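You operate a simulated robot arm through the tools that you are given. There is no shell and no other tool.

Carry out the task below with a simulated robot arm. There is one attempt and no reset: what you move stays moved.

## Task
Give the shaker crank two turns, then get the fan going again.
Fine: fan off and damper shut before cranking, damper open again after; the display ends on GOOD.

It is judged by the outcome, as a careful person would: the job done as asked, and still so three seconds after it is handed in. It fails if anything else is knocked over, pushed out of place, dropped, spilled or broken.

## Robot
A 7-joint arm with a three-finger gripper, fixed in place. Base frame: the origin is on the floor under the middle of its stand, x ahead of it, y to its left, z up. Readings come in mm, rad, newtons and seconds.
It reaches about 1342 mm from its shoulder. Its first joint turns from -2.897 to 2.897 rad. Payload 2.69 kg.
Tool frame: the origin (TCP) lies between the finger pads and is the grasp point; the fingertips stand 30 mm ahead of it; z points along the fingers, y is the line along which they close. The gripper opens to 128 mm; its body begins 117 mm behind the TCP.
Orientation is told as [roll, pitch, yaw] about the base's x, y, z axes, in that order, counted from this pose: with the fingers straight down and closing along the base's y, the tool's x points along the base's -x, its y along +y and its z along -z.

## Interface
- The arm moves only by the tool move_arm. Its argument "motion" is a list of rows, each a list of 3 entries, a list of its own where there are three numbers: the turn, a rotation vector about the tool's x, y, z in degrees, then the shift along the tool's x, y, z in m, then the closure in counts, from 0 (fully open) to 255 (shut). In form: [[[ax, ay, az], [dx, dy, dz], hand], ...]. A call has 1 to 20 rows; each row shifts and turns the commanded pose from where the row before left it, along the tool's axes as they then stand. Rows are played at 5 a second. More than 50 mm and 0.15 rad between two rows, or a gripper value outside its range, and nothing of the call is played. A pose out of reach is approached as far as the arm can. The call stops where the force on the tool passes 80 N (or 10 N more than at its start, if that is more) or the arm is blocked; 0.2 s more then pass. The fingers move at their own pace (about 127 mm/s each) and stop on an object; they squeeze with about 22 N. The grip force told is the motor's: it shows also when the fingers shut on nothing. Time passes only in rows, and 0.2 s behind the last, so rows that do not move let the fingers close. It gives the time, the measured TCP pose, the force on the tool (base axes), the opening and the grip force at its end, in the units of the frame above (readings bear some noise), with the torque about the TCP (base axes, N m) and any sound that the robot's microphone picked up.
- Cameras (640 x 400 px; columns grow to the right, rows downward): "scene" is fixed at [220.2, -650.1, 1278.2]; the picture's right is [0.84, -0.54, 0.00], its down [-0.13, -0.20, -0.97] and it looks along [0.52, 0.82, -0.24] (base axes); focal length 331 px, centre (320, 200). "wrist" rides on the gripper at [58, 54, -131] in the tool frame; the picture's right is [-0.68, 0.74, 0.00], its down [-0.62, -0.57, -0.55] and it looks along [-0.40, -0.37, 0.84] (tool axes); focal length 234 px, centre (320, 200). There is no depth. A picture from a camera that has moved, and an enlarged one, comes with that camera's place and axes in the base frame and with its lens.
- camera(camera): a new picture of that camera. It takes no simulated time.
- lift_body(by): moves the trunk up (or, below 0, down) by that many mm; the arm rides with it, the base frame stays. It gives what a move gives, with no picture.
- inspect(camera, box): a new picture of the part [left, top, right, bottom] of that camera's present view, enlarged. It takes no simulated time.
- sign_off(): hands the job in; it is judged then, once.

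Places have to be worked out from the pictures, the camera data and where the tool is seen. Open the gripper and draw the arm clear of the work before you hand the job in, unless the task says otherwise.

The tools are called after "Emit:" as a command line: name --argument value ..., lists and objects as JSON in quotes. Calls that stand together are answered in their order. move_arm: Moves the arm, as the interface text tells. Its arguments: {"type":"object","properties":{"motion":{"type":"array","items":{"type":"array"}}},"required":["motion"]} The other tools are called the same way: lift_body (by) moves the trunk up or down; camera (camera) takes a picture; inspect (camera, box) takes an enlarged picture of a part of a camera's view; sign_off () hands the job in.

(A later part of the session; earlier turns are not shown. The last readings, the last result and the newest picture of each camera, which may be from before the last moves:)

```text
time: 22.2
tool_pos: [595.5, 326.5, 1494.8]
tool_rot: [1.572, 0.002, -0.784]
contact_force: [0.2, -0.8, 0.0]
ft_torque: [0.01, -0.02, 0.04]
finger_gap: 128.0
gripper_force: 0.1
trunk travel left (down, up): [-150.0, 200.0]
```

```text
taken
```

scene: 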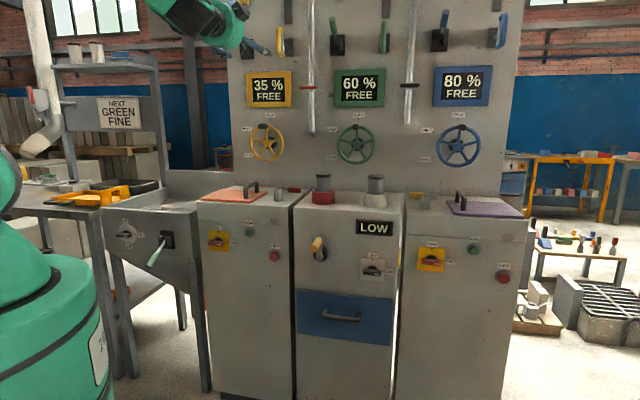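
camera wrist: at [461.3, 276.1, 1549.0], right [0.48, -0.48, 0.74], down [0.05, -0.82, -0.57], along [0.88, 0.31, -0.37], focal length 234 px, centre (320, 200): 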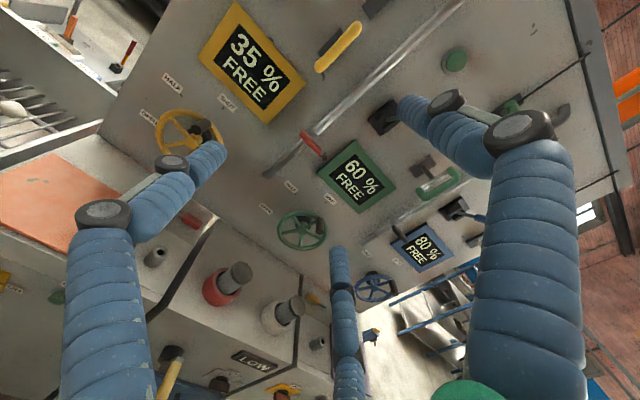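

I'll enlarge the pipe fittings in this view.

Emit:
inspect --camera "wrist" --box '[250, 60, 420, 190]'

Emit:
inspect --camera "wrist" --box '[380, 140, 500, 240]'

Emit:
inspect --camera "wrist" --box '[360, 0, 620, 150]'

Emit:
inspect --camera "wrist" --box '[180, 230, 340, 350]'

```text
3.08 times, centred on (335, 125) of wrist
camera zoom: at [461.3, 276.1, 1549.0], right [0.48, -0.48, 0.74], down [0.05, -0.82, -0.57], along [0.88, 0.31, -0.37], focal length 720 px, centre (274, 431)
```

zoom: 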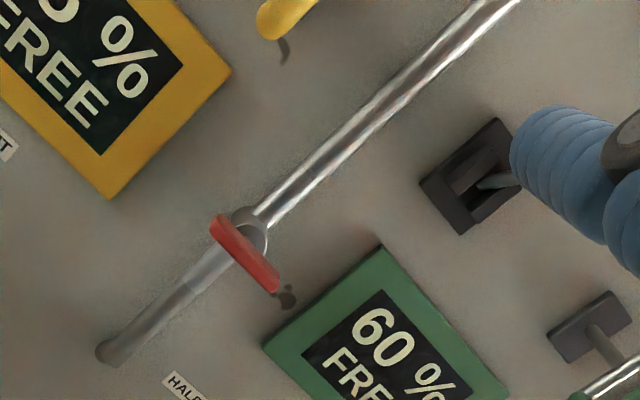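

```text
4.00 times, centred on (440, 190) of wrist
camera zoom: at [461.3, 276.1, 1549.0], right [0.48, -0.48, 0.74], down [0.05, -0.82, -0.57], along [0.88, 0.31, -0.37], focal length 937 px, centre (-160, 240)
```

zoom: 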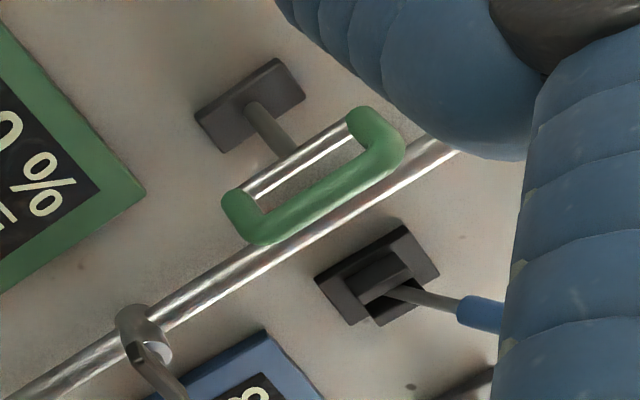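

```text
2.46 times, centred on (490, 75) of wrist
camera zoom: at [461.3, 276.1, 1549.0], right [0.48, -0.48, 0.74], down [0.05, -0.82, -0.57], along [0.88, 0.31, -0.37], focal length 576 px, centre (-98, 508)
```

zoom: 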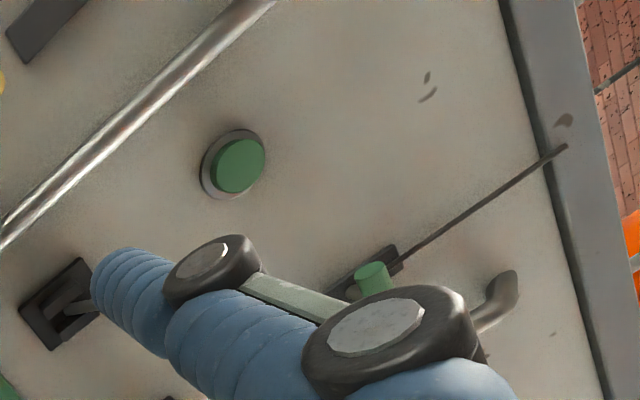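

```text
3.33 times, centred on (260, 290) of wrist
camera zoom: at [461.3, 276.1, 1549.0], right [0.48, -0.48, 0.74], down [0.05, -0.82, -0.57], along [0.88, 0.31, -0.37], focal length 781 px, centre (520, -100)
```

zoom: 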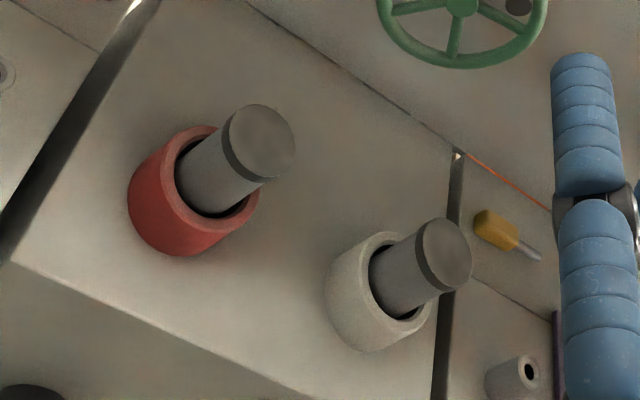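

The pipes appear to have a ring with a stem and bar. I'll go closer to see the red-bar fitting and the pipe ends properly.

Emit:
move_arm --motion '[[[0, 0, 0], [0.008, 0, 0.04], 0], [[0, 0, 0], [0.008, 0, 0.04], 0], [[0, 0, 0], [0.008, 0, 0.04], 0], [[0, 0, 0], [0.008, 0, 0.04], 0], [[0, 0, 0], [0.008, 0, 0.04], 0]]'

Emit:
camera --camera "wrist"

Emit:
inspect --camera "wrist" --box '[200, 60, 420, 240]'

Emit:
inspect --camera "wrist" --box '[220, 130, 340, 260]'

```text
time: 23.4
tool_pos: [711.3, 498.5, 1496.5]
tool_rot: [1.57, 0.0, -0.784]
contact_force: [-0.7, 0.4, -0.1]
ft_torque: [0.01, -0.03, 0.03]
finger_gap: 127.8
gripper_force: 0.1
trunk travel left (down, up): [-150.0, 200.0]
```

```text
taken
camera wrist: at [577.3, 446.5, 1550.6], right [0.48, -0.48, 0.74], down [0.05, -0.82, -0.57], along [0.88, 0.31, -0.37], focal length 234 px, centre (320, 200)
```

wrist: 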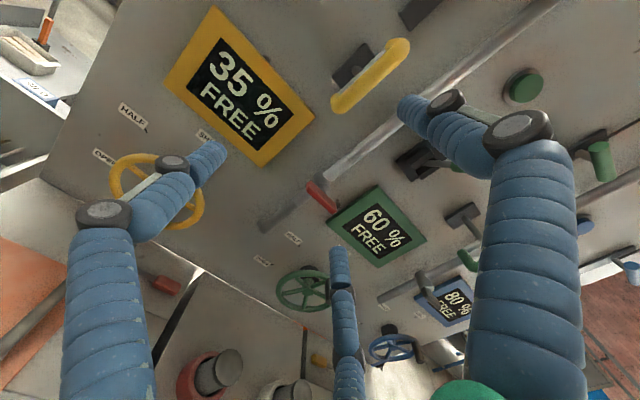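

```text
2.22 times, centred on (310, 150) of wrist
camera zoom: at [577.3, 446.5, 1550.6], right [0.48, -0.48, 0.74], down [0.05, -0.82, -0.57], along [0.88, 0.31, -0.37], focal length 520 px, centre (342, 311)
```

zoom: 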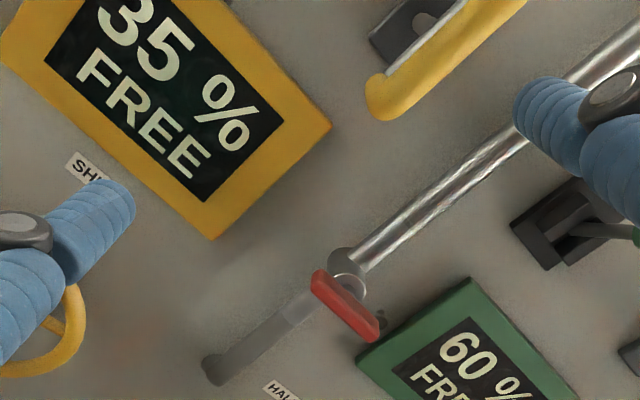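

```text
3.08 times, centred on (280, 195) of wrist
camera zoom: at [577.3, 446.5, 1550.6], right [0.48, -0.48, 0.74], down [0.05, -0.82, -0.57], along [0.88, 0.31, -0.37], focal length 720 px, centre (443, 215)
```

zoom: 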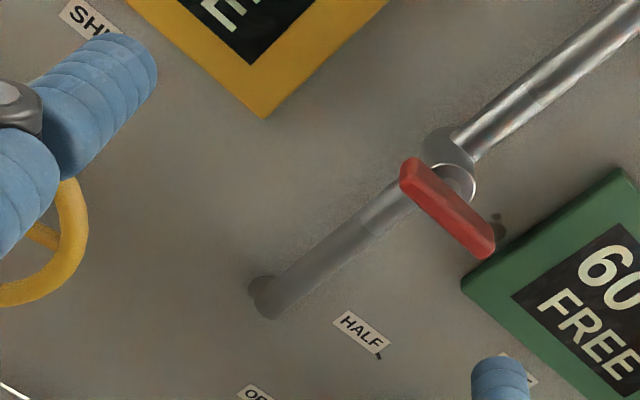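

The red bar is a quarter-turn style handle on a pipe fitting. I'll slide right to see the black-bar pipe the same way, then compare.

Emit:
move_arm --motion '[[[0, 0, 0], [-0.045, 0, 0], 0], [[0, 0, 0], [-0.045, 0, 0], 0], [[0, 0, 0], [-0.045, 0, 0], 0], [[0, 0, 0], [-0.045, 0, 0], 0], [[0, 0, 0], [-0.045, 0, 0], 0], [[0, 0, 0], [-0.045, 0, 0], 0], [[0, 0, 0], [-0.045, 0, 0], 0]]'

Emit:
camera --camera "wrist"

Emit:
inspect --camera "wrist" --box '[230, 40, 430, 220]'

Emit:
inspect --camera "wrist" --box '[60, 150, 340, 380]'

```text
time: 25.0
tool_pos: [930.4, 273.2, 1494.9]
tool_rot: [1.572, 0.001, -0.786]
contact_force: [0.0, 0.7, 0.3]
ft_torque: [0.0, -0.01, 0.0]
finger_gap: 128.1
gripper_force: 0.2
trunk travel left (down, up): [-150.0, 200.0]
```

```text
taken
camera wrist: at [796.8, 222.2, 1549.5], right [0.48, -0.48, 0.74], down [0.05, -0.82, -0.57], along [0.88, 0.31, -0.37], focal length 234 px, centre (320, 200)
```

wrist: 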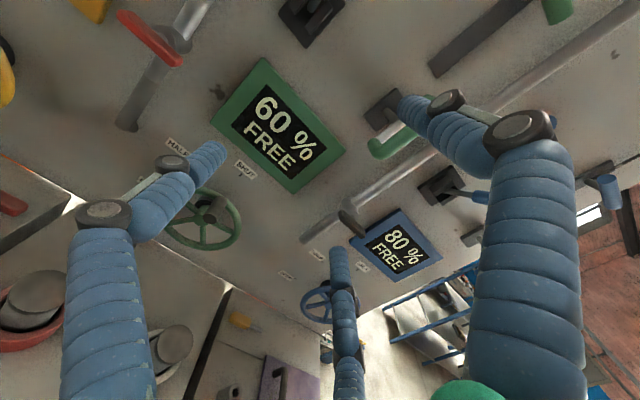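

```text
2.22 times, centred on (330, 130) of wrist
camera zoom: at [796.8, 222.2, 1549.5], right [0.48, -0.48, 0.74], down [0.05, -0.82, -0.57], along [0.88, 0.31, -0.37], focal length 520 px, centre (298, 356)
```

zoom: 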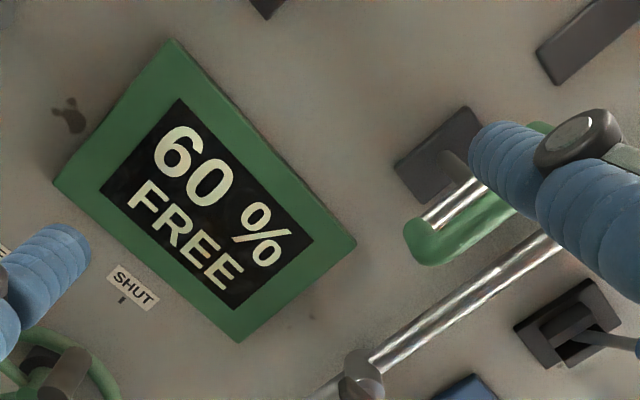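

```text
1.74 times, centred on (200, 265) of wrist
camera zoom: at [796.8, 222.2, 1549.5], right [0.48, -0.48, 0.74], down [0.05, -0.82, -0.57], along [0.88, 0.31, -0.37], focal length 407 px, centre (529, 87)
```

zoom: 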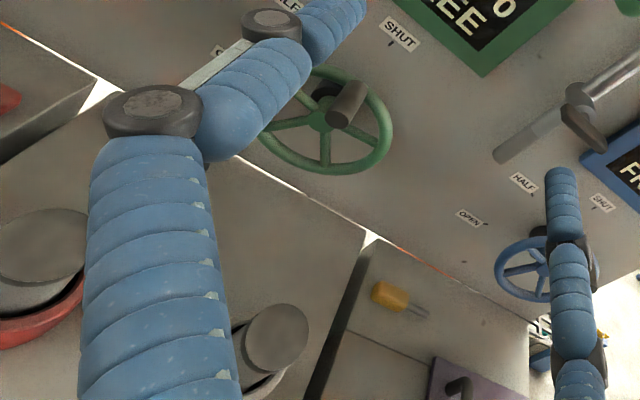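

I'll drop down in front of the two stacks for a close look at their collars. Any labels or marks there would tell me whether they are dampers.

Emit:
move_arm --motion '[[[0, 0, 0], [0.006, -0.044, -0.012], 0], [[0, 0, 0], [0.006, -0.044, -0.012], 0], [[0, 0, 0], [0.006, -0.044, -0.012], 0], [[0, 0, 0], [0.006, -0.044, -0.012], 0], [[0, 0, 0], [0.006, -0.044, -0.012], 0], [[0, 0, 0], [0.006, -0.044, -0.012], 0], [[0, 0, 0], [0.006, -0.044, 0], 0], [[0, 0, 0], [0.006, -0.044, 0], 0]]'

Emit:
camera --camera "wrist"

Emit:
inspect --camera "wrist" --box '[200, 70, 400, 250]'

Emit:
inspect --camera "wrist" --box '[280, 150, 480, 330]'

```text
time: 26.8
tool_pos: [848.6, 257.1, 1145.3]
tool_rot: [1.571, -0.002, -0.786]
contact_force: [1.3, -0.5, -0.4]
ft_torque: [-0.03, 0.02, -0.01]
finger_gap: 128.1
gripper_force: 0.1
trunk travel left (down, up): [-150.0, 200.0]
```

```text
taken
camera wrist: at [713.8, 206.6, 1199.0], right [0.48, -0.48, 0.74], down [0.05, -0.82, -0.57], along [0.88, 0.31, -0.37], focal length 234 px, centre (320, 200)
```

wrist: 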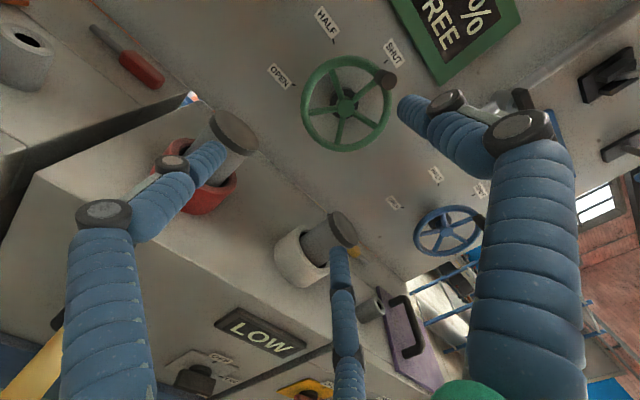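

```text
2.22 times, centred on (300, 160) of wrist
camera zoom: at [713.8, 206.6, 1199.0], right [0.48, -0.48, 0.74], down [0.05, -0.82, -0.57], along [0.88, 0.31, -0.37], focal length 520 px, centre (364, 289)
```

zoom: 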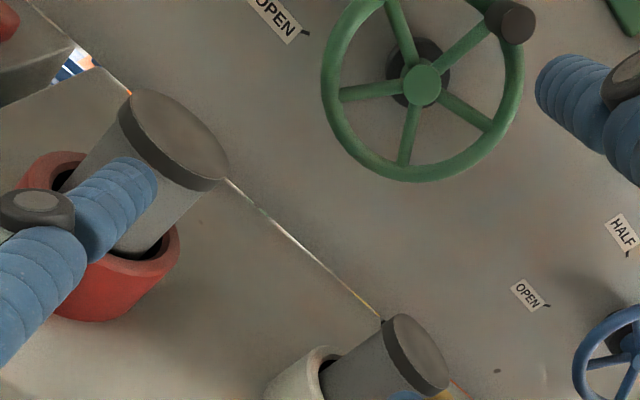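

```text
2.22 times, centred on (380, 240) of wrist
camera zoom: at [713.8, 206.6, 1199.0], right [0.48, -0.48, 0.74], down [0.05, -0.82, -0.57], along [0.88, 0.31, -0.37], focal length 520 px, centre (187, 111)
```

zoom: 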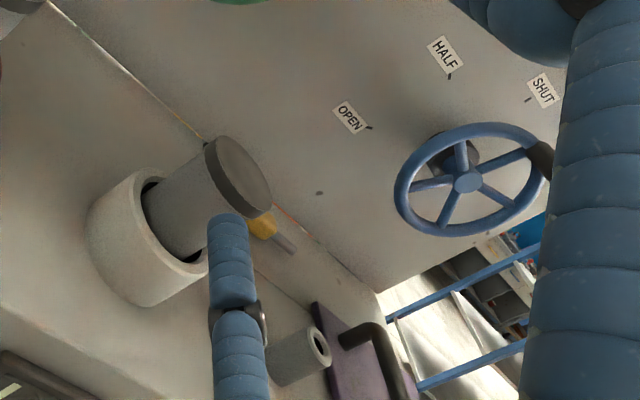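

The stacks look like lidded cans standing in cups, with no marks. I noticed that a tall, narrow inspect box shows more than the normal frame, so I'll use that to look beyond the edges of the scene view on all sides.

Emit:
inspect --camera "scene" --box '[620, 0, 640, 400]'

Emit:
inspect --camera "scene" --box '[0, 0, 20, 400]'

Emit:
inspect --camera "scene" --box '[0, 0, 640, 10]'

Emit:
inspect --camera "scene" --box '[0, 390, 640, 400]'

Emit:
inspect --camera "scene" --box '[600, 180, 640, 380]'

```text
1.00 times, centred on (630, 200) of scene (not enlarged: the box is as wide or as high as the picture)
camera zoom: at [220.2, -650.1, 1278.2], right [0.84, -0.54, 0.0], down [-0.13, -0.2, -0.97], along [0.52, 0.82, -0.24], focal length 331 px, centre (10, 200)
```

zoom: 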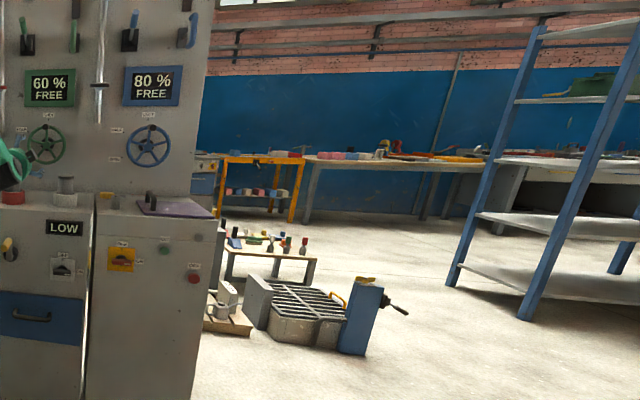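

```text
1.00 times, centred on (10, 200) of scene (not enlarged: the box is as wide or as high as the picture)
camera zoom: at [220.2, -650.1, 1278.2], right [0.84, -0.54, 0.0], down [-0.13, -0.2, -0.97], along [0.52, 0.82, -0.24], focal length 331 px, centre (630, 200)
```

zoom: 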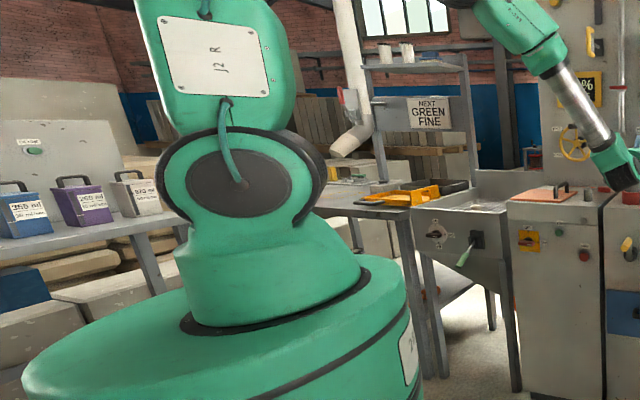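

```text
1.00 times, centred on (320, 5) of scene (not enlarged: the box is as wide or as high as the picture)
camera zoom: at [220.2, -650.1, 1278.2], right [0.84, -0.54, 0.0], down [-0.13, -0.2, -0.97], along [0.52, 0.82, -0.24], focal length 331 px, centre (320, 395)
```

zoom: 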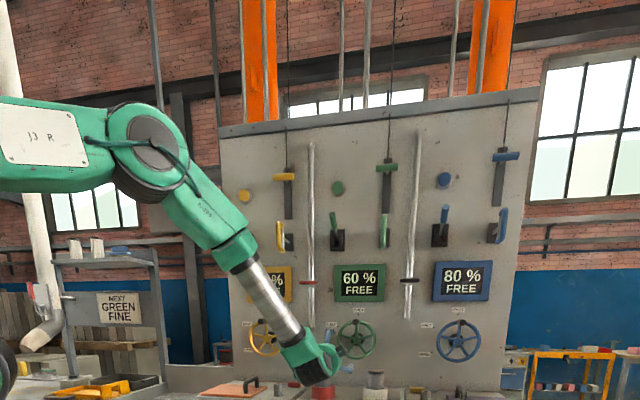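

```text
1.00 times, centred on (320, 395) of scene (not enlarged: the box is as wide or as high as the picture)
camera zoom: at [220.2, -650.1, 1278.2], right [0.84, -0.54, 0.0], down [-0.13, -0.2, -0.97], along [0.52, 0.82, -0.24], focal length 331 px, centre (320, 5)
```

zoom: 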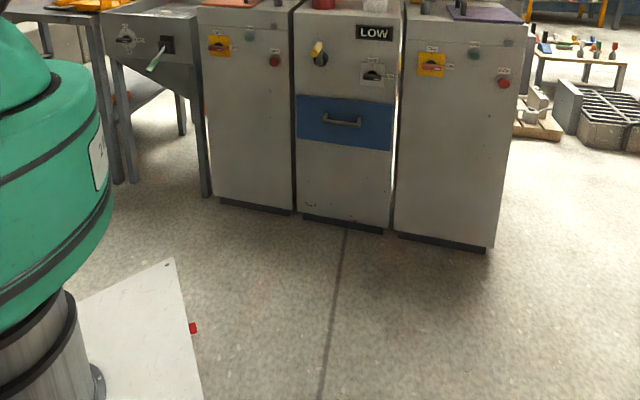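

```text
2.00 times, centred on (620, 280) of scene
camera zoom: at [220.2, -650.1, 1278.2], right [0.84, -0.54, 0.0], down [-0.13, -0.2, -0.97], along [0.52, 0.82, -0.24], focal length 663 px, centre (-280, 40)
```

zoom: 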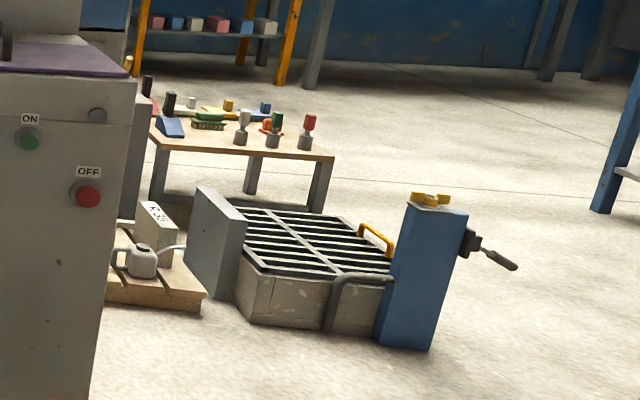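

The extended view shows the whole wall: three slide handles at the top, three buttons, levers and D-handles, and two chrome pipes with a red and a black bar. I'll compare both pipes from end to end.

Emit:
inspect --camera "scene" --box '[295, 60, 335, 140]'

Emit:
inspect --camera "scene" --box '[390, 60, 430, 140]'

Emit:
inspect --camera "scene" --box '[220, 0, 520, 5]'

Emit:
inspect --camera "scene" --box '[320, 0, 325, 30]'

Emit:
inspect --camera "scene" --box '[415, 0, 420, 30]'

```text
5.00 times, centred on (315, 100) of scene
camera zoom: at [220.2, -650.1, 1278.2], right [0.84, -0.54, 0.0], down [-0.13, -0.2, -0.97], along [0.52, 0.82, -0.24], focal length 1657 px, centre (345, 700)
```

zoom: 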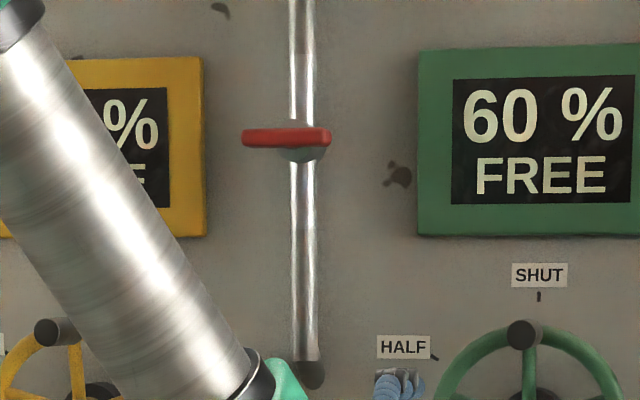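

```text
5.00 times, centred on (410, 100) of scene
camera zoom: at [220.2, -650.1, 1278.2], right [0.84, -0.54, 0.0], down [-0.13, -0.2, -0.97], along [0.52, 0.82, -0.24], focal length 1657 px, centre (-130, 700)
```

zoom: 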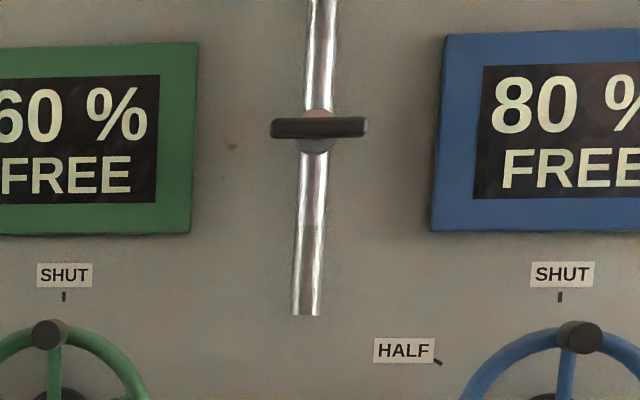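

```text
2.13 times, centred on (370, 2) of scene
camera zoom: at [220.2, -650.1, 1278.2], right [0.84, -0.54, 0.0], down [-0.13, -0.2, -0.97], along [0.52, 0.82, -0.24], focal length 707 px, centre (213, 621)
```

zoom: 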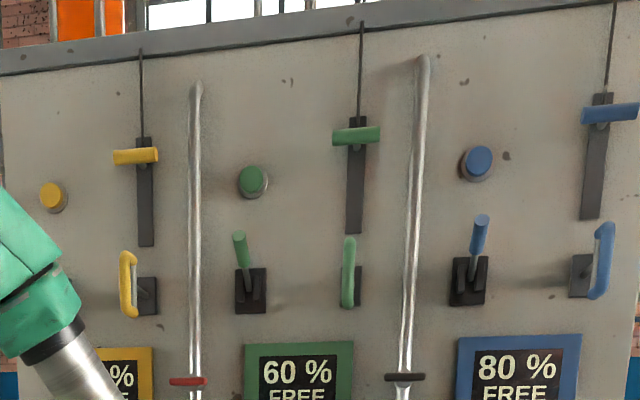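

```text
13.33 times, centred on (322, 15) of scene
camera zoom: at [220.2, -650.1, 1278.2], right [0.84, -0.54, 0.0], down [-0.13, -0.2, -0.97], along [0.52, 0.82, -0.24], focal length 4419 px, centre (287, 2667)
```

zoom: 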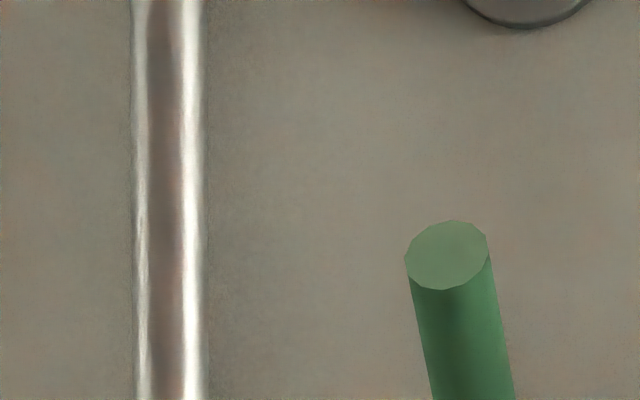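

```text
13.33 times, centred on (418, 15) of scene
camera zoom: at [220.2, -650.1, 1278.2], right [0.84, -0.54, 0.0], down [-0.13, -0.2, -0.97], along [0.52, 0.82, -0.24], focal length 4419 px, centre (-980, 2667)
```

zoom: 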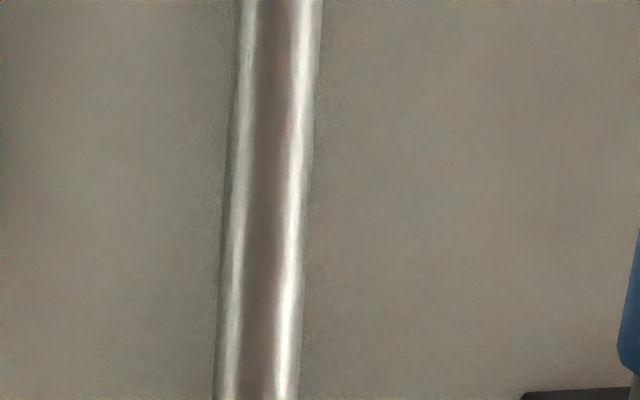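

I'll zoom tightly on each stack, on the gap inside its collar and on the fan knob.

Emit:
inspect --camera "wrist" --box '[260, 195, 370, 300]'

Emit:
inspect --camera "wrist" --box '[145, 95, 275, 225]'

Emit:
inspect --camera "wrist" --box '[60, 10, 200, 120]'

Emit:
inspect --camera "scene" --box '[360, 165, 392, 215]'

Emit:
inspect --camera "scene" --box '[120, 210, 190, 280]'

```text
3.81 times, centred on (315, 248) of wrist
camera zoom: at [713.8, 206.6, 1199.0], right [0.48, -0.48, 0.74], down [0.05, -0.82, -0.57], along [0.88, 0.31, -0.37], focal length 892 px, centre (339, 19)
```

zoom: 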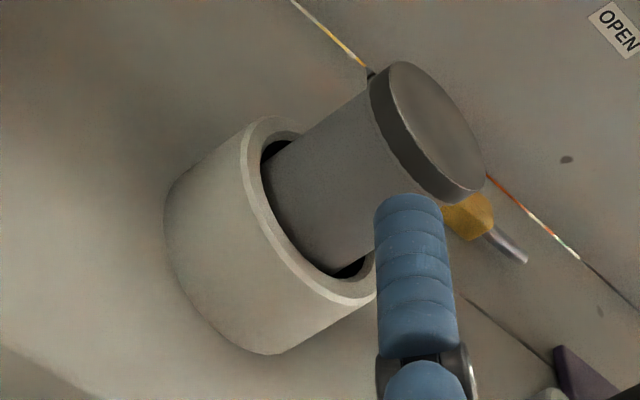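

```text
3.08 times, centred on (210, 160) of wrist
camera zoom: at [713.8, 206.6, 1199.0], right [0.48, -0.48, 0.74], down [0.05, -0.82, -0.57], along [0.88, 0.31, -0.37], focal length 720 px, centre (658, 323)
```

zoom: 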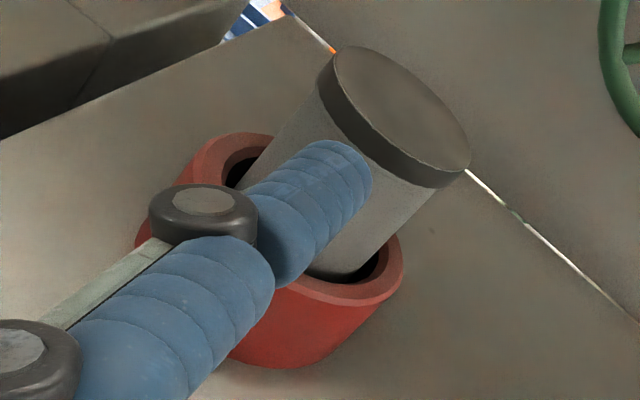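

```text
3.64 times, centred on (130, 65) of wrist
camera zoom: at [713.8, 206.6, 1199.0], right [0.48, -0.48, 0.74], down [0.05, -0.82, -0.57], along [0.88, 0.31, -0.37], focal length 852 px, centre (1011, 691)
```

zoom: 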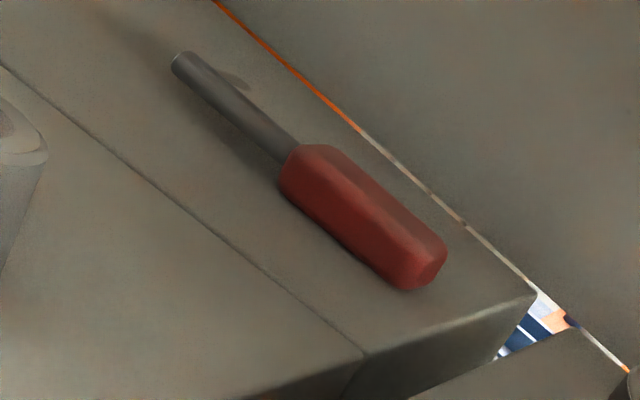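

```text
8.00 times, centred on (376, 190) of scene
camera zoom: at [220.2, -650.1, 1278.2], right [0.84, -0.54, 0.0], down [-0.13, -0.2, -0.97], along [0.52, 0.82, -0.24], focal length 2651 px, centre (-128, 280)
```

zoom: 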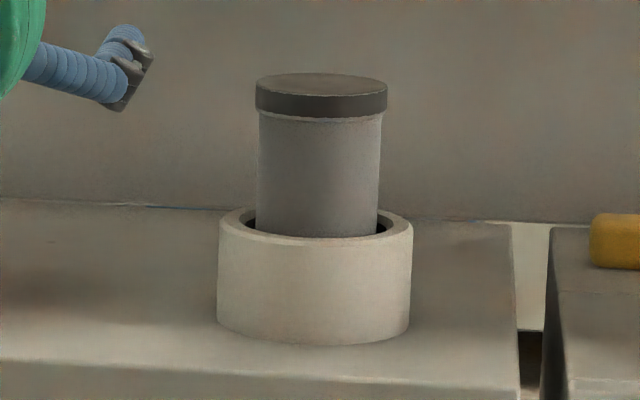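

```text
5.71 times, centred on (155, 245) of scene
camera zoom: at [220.2, -650.1, 1278.2], right [0.84, -0.54, 0.0], down [-0.13, -0.2, -0.97], along [0.52, 0.82, -0.24], focal length 1894 px, centre (1263, -57)
```

zoom: 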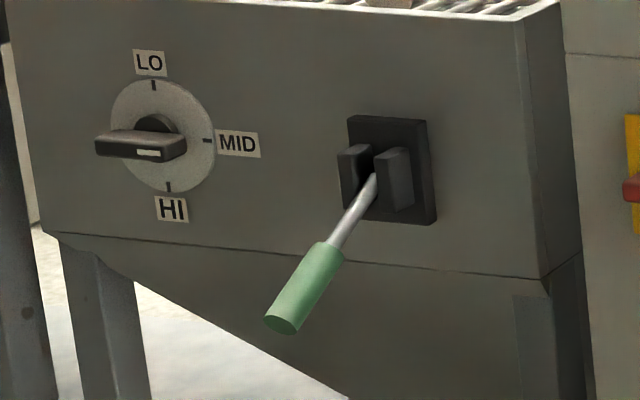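

No clear damper mark on the stacks. The fan has to go off in any case, so first I need to know how the fingers meet: I'll close them in free space here and look.

Emit:
move_arm --motion '[[[0, 0, 0], [0, 0, -0.02], 130], [[0, 0, 0], [0, 0, -0.02], 130], [[0, 0, 0], [0, 0, 0], 130]]'

Emit:
camera --camera "wrist"

Emit:
move_arm --motion '[[[0, 0, 0], [0, 0, 0], 255], [[0, 0, 0], [0, 0, 0], 255], [[0, 0, 0], [0, 0, 0], 255]]'

Emit:
camera --camera "wrist"

Emit:
inspect --camera "scene" --box '[270, 120, 370, 200]'

```text
time: 27.6
tool_pos: [820.1, 228.4, 1143.7]
tool_rot: [1.573, -0.001, -0.786]
contact_force: [-0.4, 0.0, 0.2]
ft_torque: [0.01, 0.03, 0.01]
finger_gap: 62.5
gripper_force: 0.0
trunk travel left (down, up): [-150.0, 200.0]
```

```text
taken
camera wrist: at [685.9, 177.4, 1197.9], right [0.48, -0.48, 0.74], down [0.05, -0.82, -0.57], along [0.88, 0.31, -0.37], focal length 234 px, centre (320, 200)
```

wrist: 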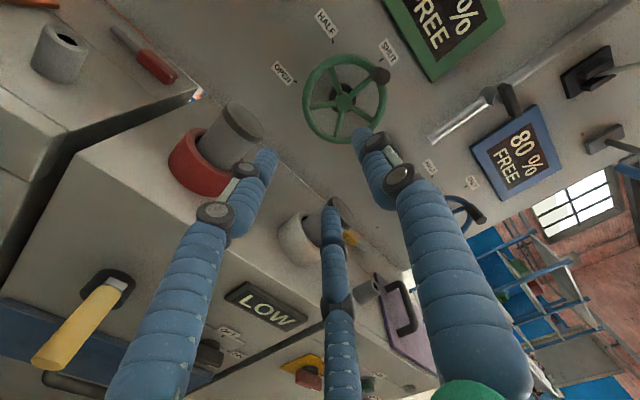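

```text
time: 28.4
tool_pos: [820.2, 228.9, 1144.4]
tool_rot: [1.57, -0.001, -0.787]
contact_force: [-0.2, -0.4, -0.2]
ft_torque: [0.01, -0.02, -0.01]
finger_gap: 2.4
gripper_force: 21.3
trunk travel left (down, up): [-150.0, 200.0]
```

```text
taken
camera wrist: at [686.3, 177.7, 1197.8], right [0.48, -0.48, 0.74], down [0.05, -0.82, -0.57], along [0.88, 0.31, -0.37], focal length 234 px, centre (320, 200)
```

wrist: 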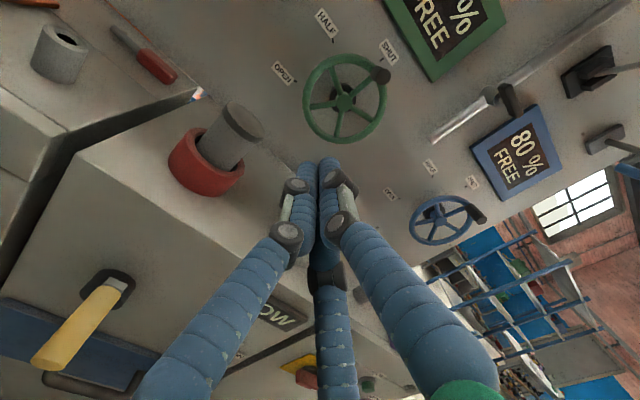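

```text
5.00 times, centred on (320, 160) of scene
camera zoom: at [220.2, -650.1, 1278.2], right [0.84, -0.54, 0.0], down [-0.13, -0.2, -0.97], along [0.52, 0.82, -0.24], focal length 1657 px, centre (320, 400)
```

zoom: 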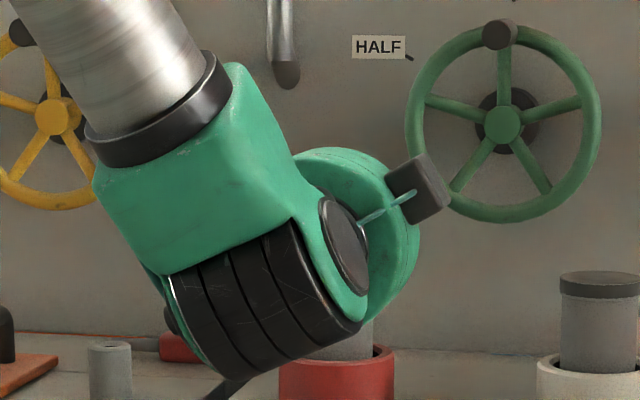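

The hand is a concentric three-finger gripper whose tips meet at the TCP axis. That suits caging the round crank handle, and closed it makes a poker for the knob. The fan knob centre is at about depth 809, v≈558, z≈738. I'll retract and come down in front of it.

Emit:
move_arm --motion '[[[0, 0, 0], [0, 0, -0.045], 255], [[0, 0, 0], [0, 0, -0.045], 255], [[0, 0, 0], [0, 0, -0.045], 255], [[0, 0, 0], [-0.012, -0.038, 0], 255], [[0, 0, 0], [-0.012, -0.038, 0], 255], [[0, 0, 0], [-0.012, -0.038, 0], 255], [[0, 0, 0], [-0.012, -0.038, 0], 255], [[0, 0, 0], [-0.012, -0.038, 0], 255], [[0, 0, 0], [-0.012, -0.038, 0], 255], [[0, 0, 0], [-0.012, -0.038, 0], 255], [[0, 0, 0], [-0.012, -0.038, 0], 255], [[0, 0, 0], [-0.012, -0.038, 0], 255], [[0, 0, 0], [-0.012, -0.038, 0], 255]]'

Emit:
camera --camera "wrist"

Emit:
camera --camera "scene"

```text
time: 31.2
tool_pos: [811.2, 47.6, 764.2]
tool_rot: [1.572, -0.001, -0.786]
contact_force: [-0.2, 0.4, 1.0]
ft_torque: [-0.07, 0.06, 0.0]
finger_gap: 2.5
gripper_force: 21.7
trunk travel left (down, up): [-150.0, 200.0]
```

```text
taken
camera wrist: at [677.2, -3.9, 817.6], right [0.48, -0.48, 0.74], down [0.05, -0.82, -0.57], along [0.88, 0.3, -0.37], focal length 234 px, centre (320, 200)
```

wrist: 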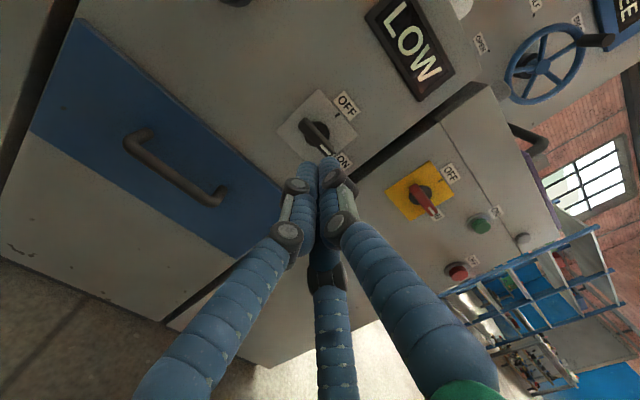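

```text
taken
```

scene: 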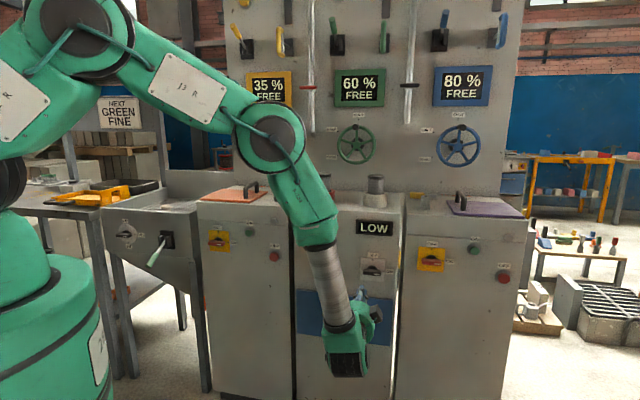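

The knob is clearly visible just beyond the fingertips. I'll enlarge it for its exact geometry.

Emit:
inspect --camera "wrist" --box '[270, 70, 380, 180]'

Emit:
inspect --camera "scene" --box '[320, 250, 410, 330]'

```text
3.64 times, centred on (325, 125) of wrist
camera zoom: at [677.2, -3.9, 817.6], right [0.48, -0.48, 0.74], down [0.05, -0.82, -0.57], along [0.88, 0.3, -0.37], focal length 852 px, centre (302, 473)
```

zoom: 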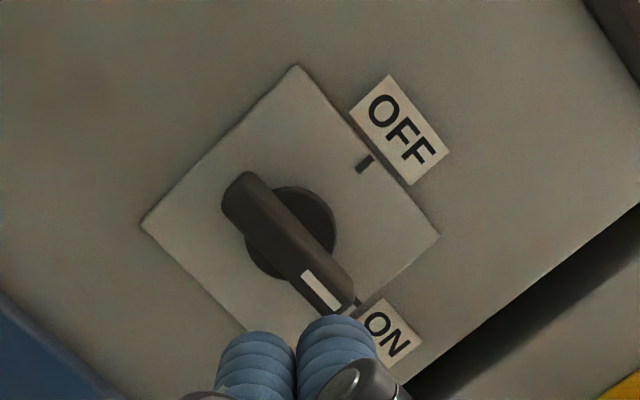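

```text
5.00 times, centred on (365, 290) of scene
camera zoom: at [220.2, -650.1, 1278.2], right [0.84, -0.54, 0.0], down [-0.13, -0.2, -0.97], along [0.52, 0.82, -0.24], focal length 1657 px, centre (95, -250)
```

zoom: 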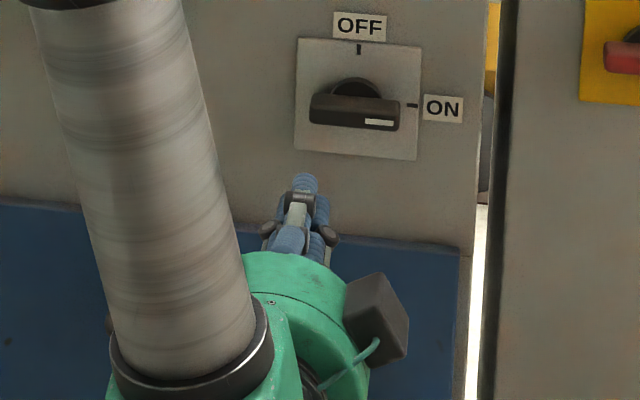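

The knob's axis is at v≈558, z≈739, and its pointer is at ON. I'll bring the closed fingertips below the pointer end of the bar and advance until they are just beside it.

Emit:
move_arm --motion '[[[0, 0, 0], [-0.023, -0.036, 0], 255], [[0, 0, 0], [-0.022, -0.036, 0], 255], [[0, 0, 0], [0, 0, 0.04], 255], [[0, 0, 0], [0, 0, 0.04], 255], [[0, 0, 0], [0, 0, 0.04], 255], [[0, 0, 0], [0, 0, 0.04], 255], [[0, 0, 0], [0, 0, 0], 255]]'

Emit:
inspect --camera "wrist" --box '[220, 50, 400, 200]'

Emit:
inspect --camera "scene" --box '[330, 220, 420, 310]'

```text
time: 32.8
tool_pos: [955.2, 127.8, 693.3]
tool_rot: [1.571, 0.0, -0.785]
contact_force: [-0.4, -0.6, -0.1]
ft_torque: [0.05, 0.01, -0.03]
finger_gap: 2.5
gripper_force: 21.8
trunk travel left (down, up): [-150.0, 200.0]
```

```text
2.67 times, centred on (310, 125) of wrist
camera zoom: at [820.3, 76.2, 746.2], right [0.48, -0.48, 0.74], down [0.05, -0.82, -0.57], along [0.88, 0.31, -0.37], focal length 624 px, centre (347, 400)
```

zoom: 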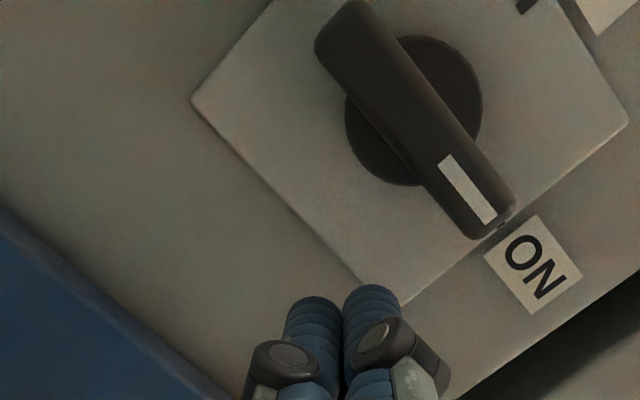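

```text
4.44 times, centred on (375, 265) of scene
camera zoom: at [220.2, -650.1, 1278.2], right [0.84, -0.54, 0.0], down [-0.13, -0.2, -0.97], along [0.52, 0.82, -0.24], focal length 1473 px, centre (76, -89)
```

zoom: 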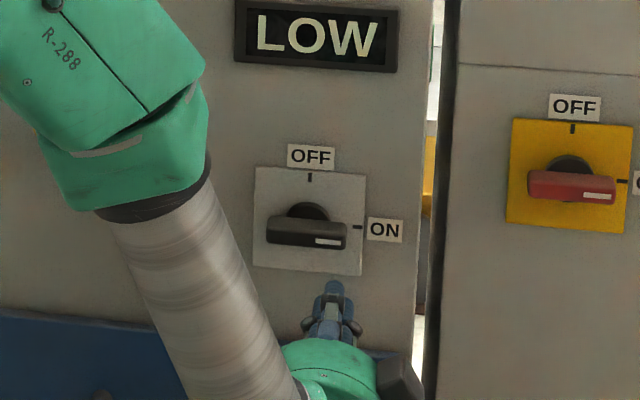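

The tips are 30 mm short of the panel with no contact, and the bar's pointer end is up and slightly ahead. I'll advance 16 mm and then push up along v≈585 so the bar swings from ON to OFF.

Emit:
move_arm --motion '[[[0, 0, 0], [0, 0, 0.008], 255], [[0, 0, 0], [0, 0, 0.008], 255], [[0, 0, 0], [0, 0.008, 0], 255], [[0, 0, 0], [0, 0.008, 0], 255], [[0, 0, 0], [0, 0.008, 0], 255], [[0, 0, 0], [0, 0.008, 0], 255]]'

Emit:
inspect --camera "wrist" --box '[220, 50, 400, 200]'

Emit:
inspect --camera "scene" --box '[330, 220, 420, 310]'

```text
time: 34.2
tool_pos: [965.7, 138.8, 723.9]
tool_rot: [1.571, -0.002, -0.787]
contact_force: [0.4, 0.2, -1.1]
ft_torque: [0.01, -0.04, 0.01]
finger_gap: 2.1
gripper_force: 22.4
trunk travel left (down, up): [-150.0, 200.0]
```

```text
2.67 times, centred on (310, 125) of wrist
camera zoom: at [832.0, 87.9, 778.0], right [0.48, -0.48, 0.74], down [0.05, -0.82, -0.57], along [0.88, 0.31, -0.37], focal length 624 px, centre (347, 400)
```

zoom: 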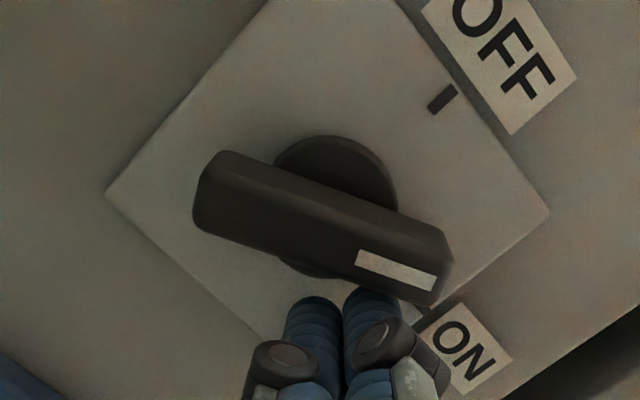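

```text
4.44 times, centred on (375, 265) of scene
camera zoom: at [220.2, -650.1, 1278.2], right [0.84, -0.54, 0.0], down [-0.13, -0.2, -0.97], along [0.52, 0.82, -0.24], focal length 1473 px, centre (76, -89)
```

zoom: 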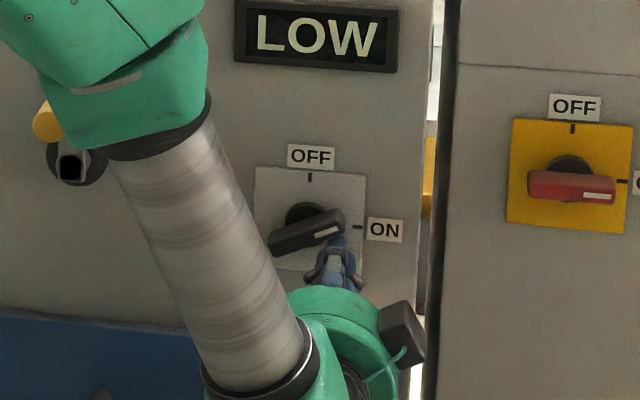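

The knob is turning towards OFF with almost no force. I'll keep pushing up, bulging slightly to the right to follow the bar's end.

Emit:
move_arm --motion '[[[0, 0, 0], [0, 0.008, 0], 255], [[0, 0, 0], [0, 0.008, 0], 255], [[0, 0, 0], [0, 0.008, 0], 255], [[0, 0, 0], [0, 0.008, 0], 255], [[0, 0, 0], [0.002, 0.006, 0], 255]]'

Emit:
inspect --camera "wrist" --box '[220, 50, 400, 200]'

Emit:
inspect --camera "scene" --box '[330, 220, 420, 310]'

```text
time: 35.4
tool_pos: [965.6, 139.5, 761.9]
tool_rot: [1.571, 0.001, -0.787]
contact_force: [5.4, -7.6, -2.8]
ft_torque: [-0.11, 0.02, -0.08]
finger_gap: 2.1
gripper_force: 21.9
trunk travel left (down, up): [-150.0, 200.0]
```

```text
2.67 times, centred on (310, 125) of wrist
camera zoom: at [831.3, 88.6, 815.8], right [0.48, -0.48, 0.74], down [0.05, -0.82, -0.57], along [0.88, 0.3, -0.37], focal length 624 px, centre (347, 400)
```

zoom: 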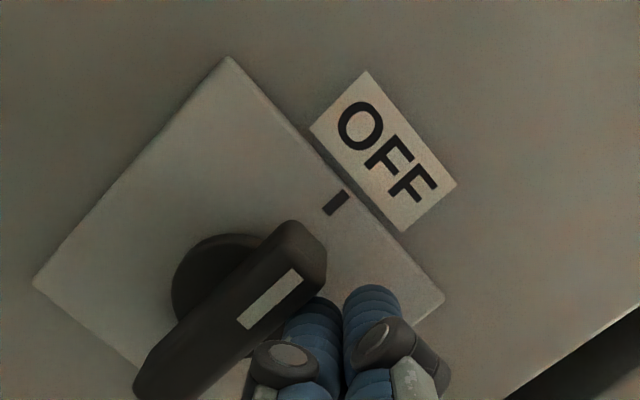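

```text
4.44 times, centred on (375, 265) of scene
camera zoom: at [220.2, -650.1, 1278.2], right [0.84, -0.54, 0.0], down [-0.13, -0.2, -0.97], along [0.52, 0.82, -0.24], focal length 1473 px, centre (76, -89)
```

zoom: 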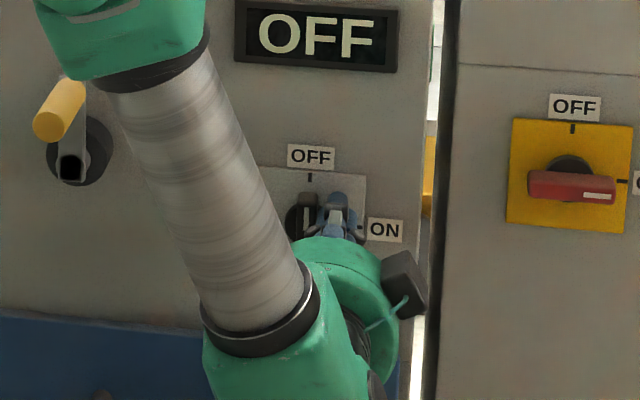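

The display now reads OFF and the knob is vertical. I'll retract from the knob, then look closely at the tipping grate with its single lever. It may be the damper, and I want evidence before touching it.

Emit:
move_arm --motion '[[[0, 0, 0], [-0.008, 0, 0], 255], [[0, 0, 0], [0, 0, -0.04], 255], [[0, 0, 0], [0, 0, -0.045], 255], [[0, 0, 0], [0, 0, -0.045], 255], [[0, 0, 0], [0, 0, -0.045], 255], [[0, 0, 0], [0.02, 0.045, 0], 255], [[0, 0, 0], [0.02, 0.045, 0], 255], [[0, 0, 0], [0.02, 0.045, 0], 255], [[0, 0, 0], [0.02, 0.045, 0], 255], [[0, 0, 0], [0.02, 0.045, 0], 255], [[0, 0, 0], [0.02, 0.045, 0], 255], [[0, 0, 0], [0.02, 0.045, 0], 255], [[0, 0, 0], [0.02, 0.045, 0], 255]]'

Emit:
camera --camera "scene"

Emit:
camera --camera "wrist"

```text
time: 38.2
tool_pos: [733.0, 124.1, 1123.7]
tool_rot: [1.567, 0.001, -0.785]
contact_force: [-0.3, -0.5, -0.7]
ft_torque: [0.03, -0.03, 0.04]
finger_gap: 2.4
gripper_force: 22.1
trunk travel left (down, up): [-150.0, 200.0]
```

```text
taken
```

scene: 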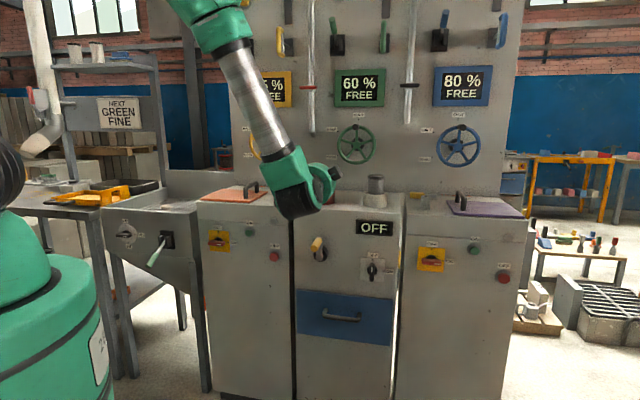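

```text
taken
camera wrist: at [598.7, 72.4, 1178.2], right [0.48, -0.48, 0.74], down [0.05, -0.82, -0.57], along [0.88, 0.31, -0.37], focal length 234 px, centre (320, 200)
```

wrist: 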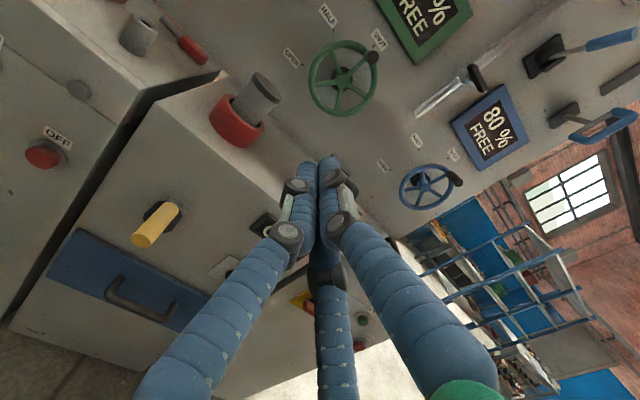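

The display shows OFF. I'll swing left again at a safe height, facing the tipping grate this time, and get close for a look into it and at its lever.

Emit:
move_arm --motion '[[[0, 7.5, 0], [0.044, 0.018, 0.006], 255], [[0, 7.5, 0], [0.043, 0.018, 0.011], 255], [[0, 7.5, 0], [0.041, 0.018, 0.017], 255], [[0, 7.5, 0], [0.039, 0.018, 0.022], 255], [[0, 7.5, 0], [0.036, 0.018, 0.027], 255], [[0, 7.5, 0], [0.032, 0.018, 0.032], 255], [[0, 0, 0], [0.025, -0.015, 0.036], 255], [[0, 0, 0], [0.025, -0.015, 0.036], 255], [[0, 0, 0], [0.025, -0.015, 0.036], 255], [[0, 0, 0], [0.025, -0.015, 0.036], 255], [[0, 0, 0], [0.025, -0.015, 0.036], 255], [[0, 0, 0], [0.025, -0.015, 0.036], 255], [[0, 0, 0], [0.025, -0.015, 0.036], 255], [[0, 0, 0], [0.025, -0.015, 0.036], 255]]'

Emit:
camera --camera "wrist"

Emit:
camera --camera "scene"

```text
time: 41.2
tool_pos: [370.4, 627.5, 1112.0]
tool_rot: [1.571, -0.001, -0.001]
contact_force: [0.9, -0.2, 0.4]
ft_torque: [-0.04, 0.02, 0.03]
finger_gap: 2.3
gripper_force: 22.4
trunk travel left (down, up): [-150.0, 200.0]
```

```text
taken
camera wrist: at [312.0, 496.0, 1166.2], right [0.68, 0.0, 0.74], down [0.62, -0.55, -0.57], along [0.4, 0.84, -0.37], focal length 234 px, centre (320, 200)
```

wrist: 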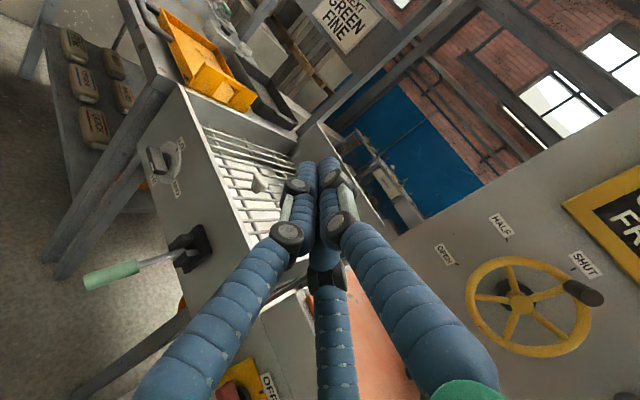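

```text
taken
```

scene: 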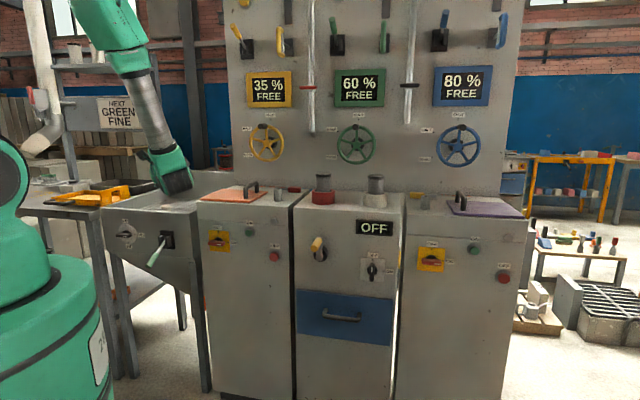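

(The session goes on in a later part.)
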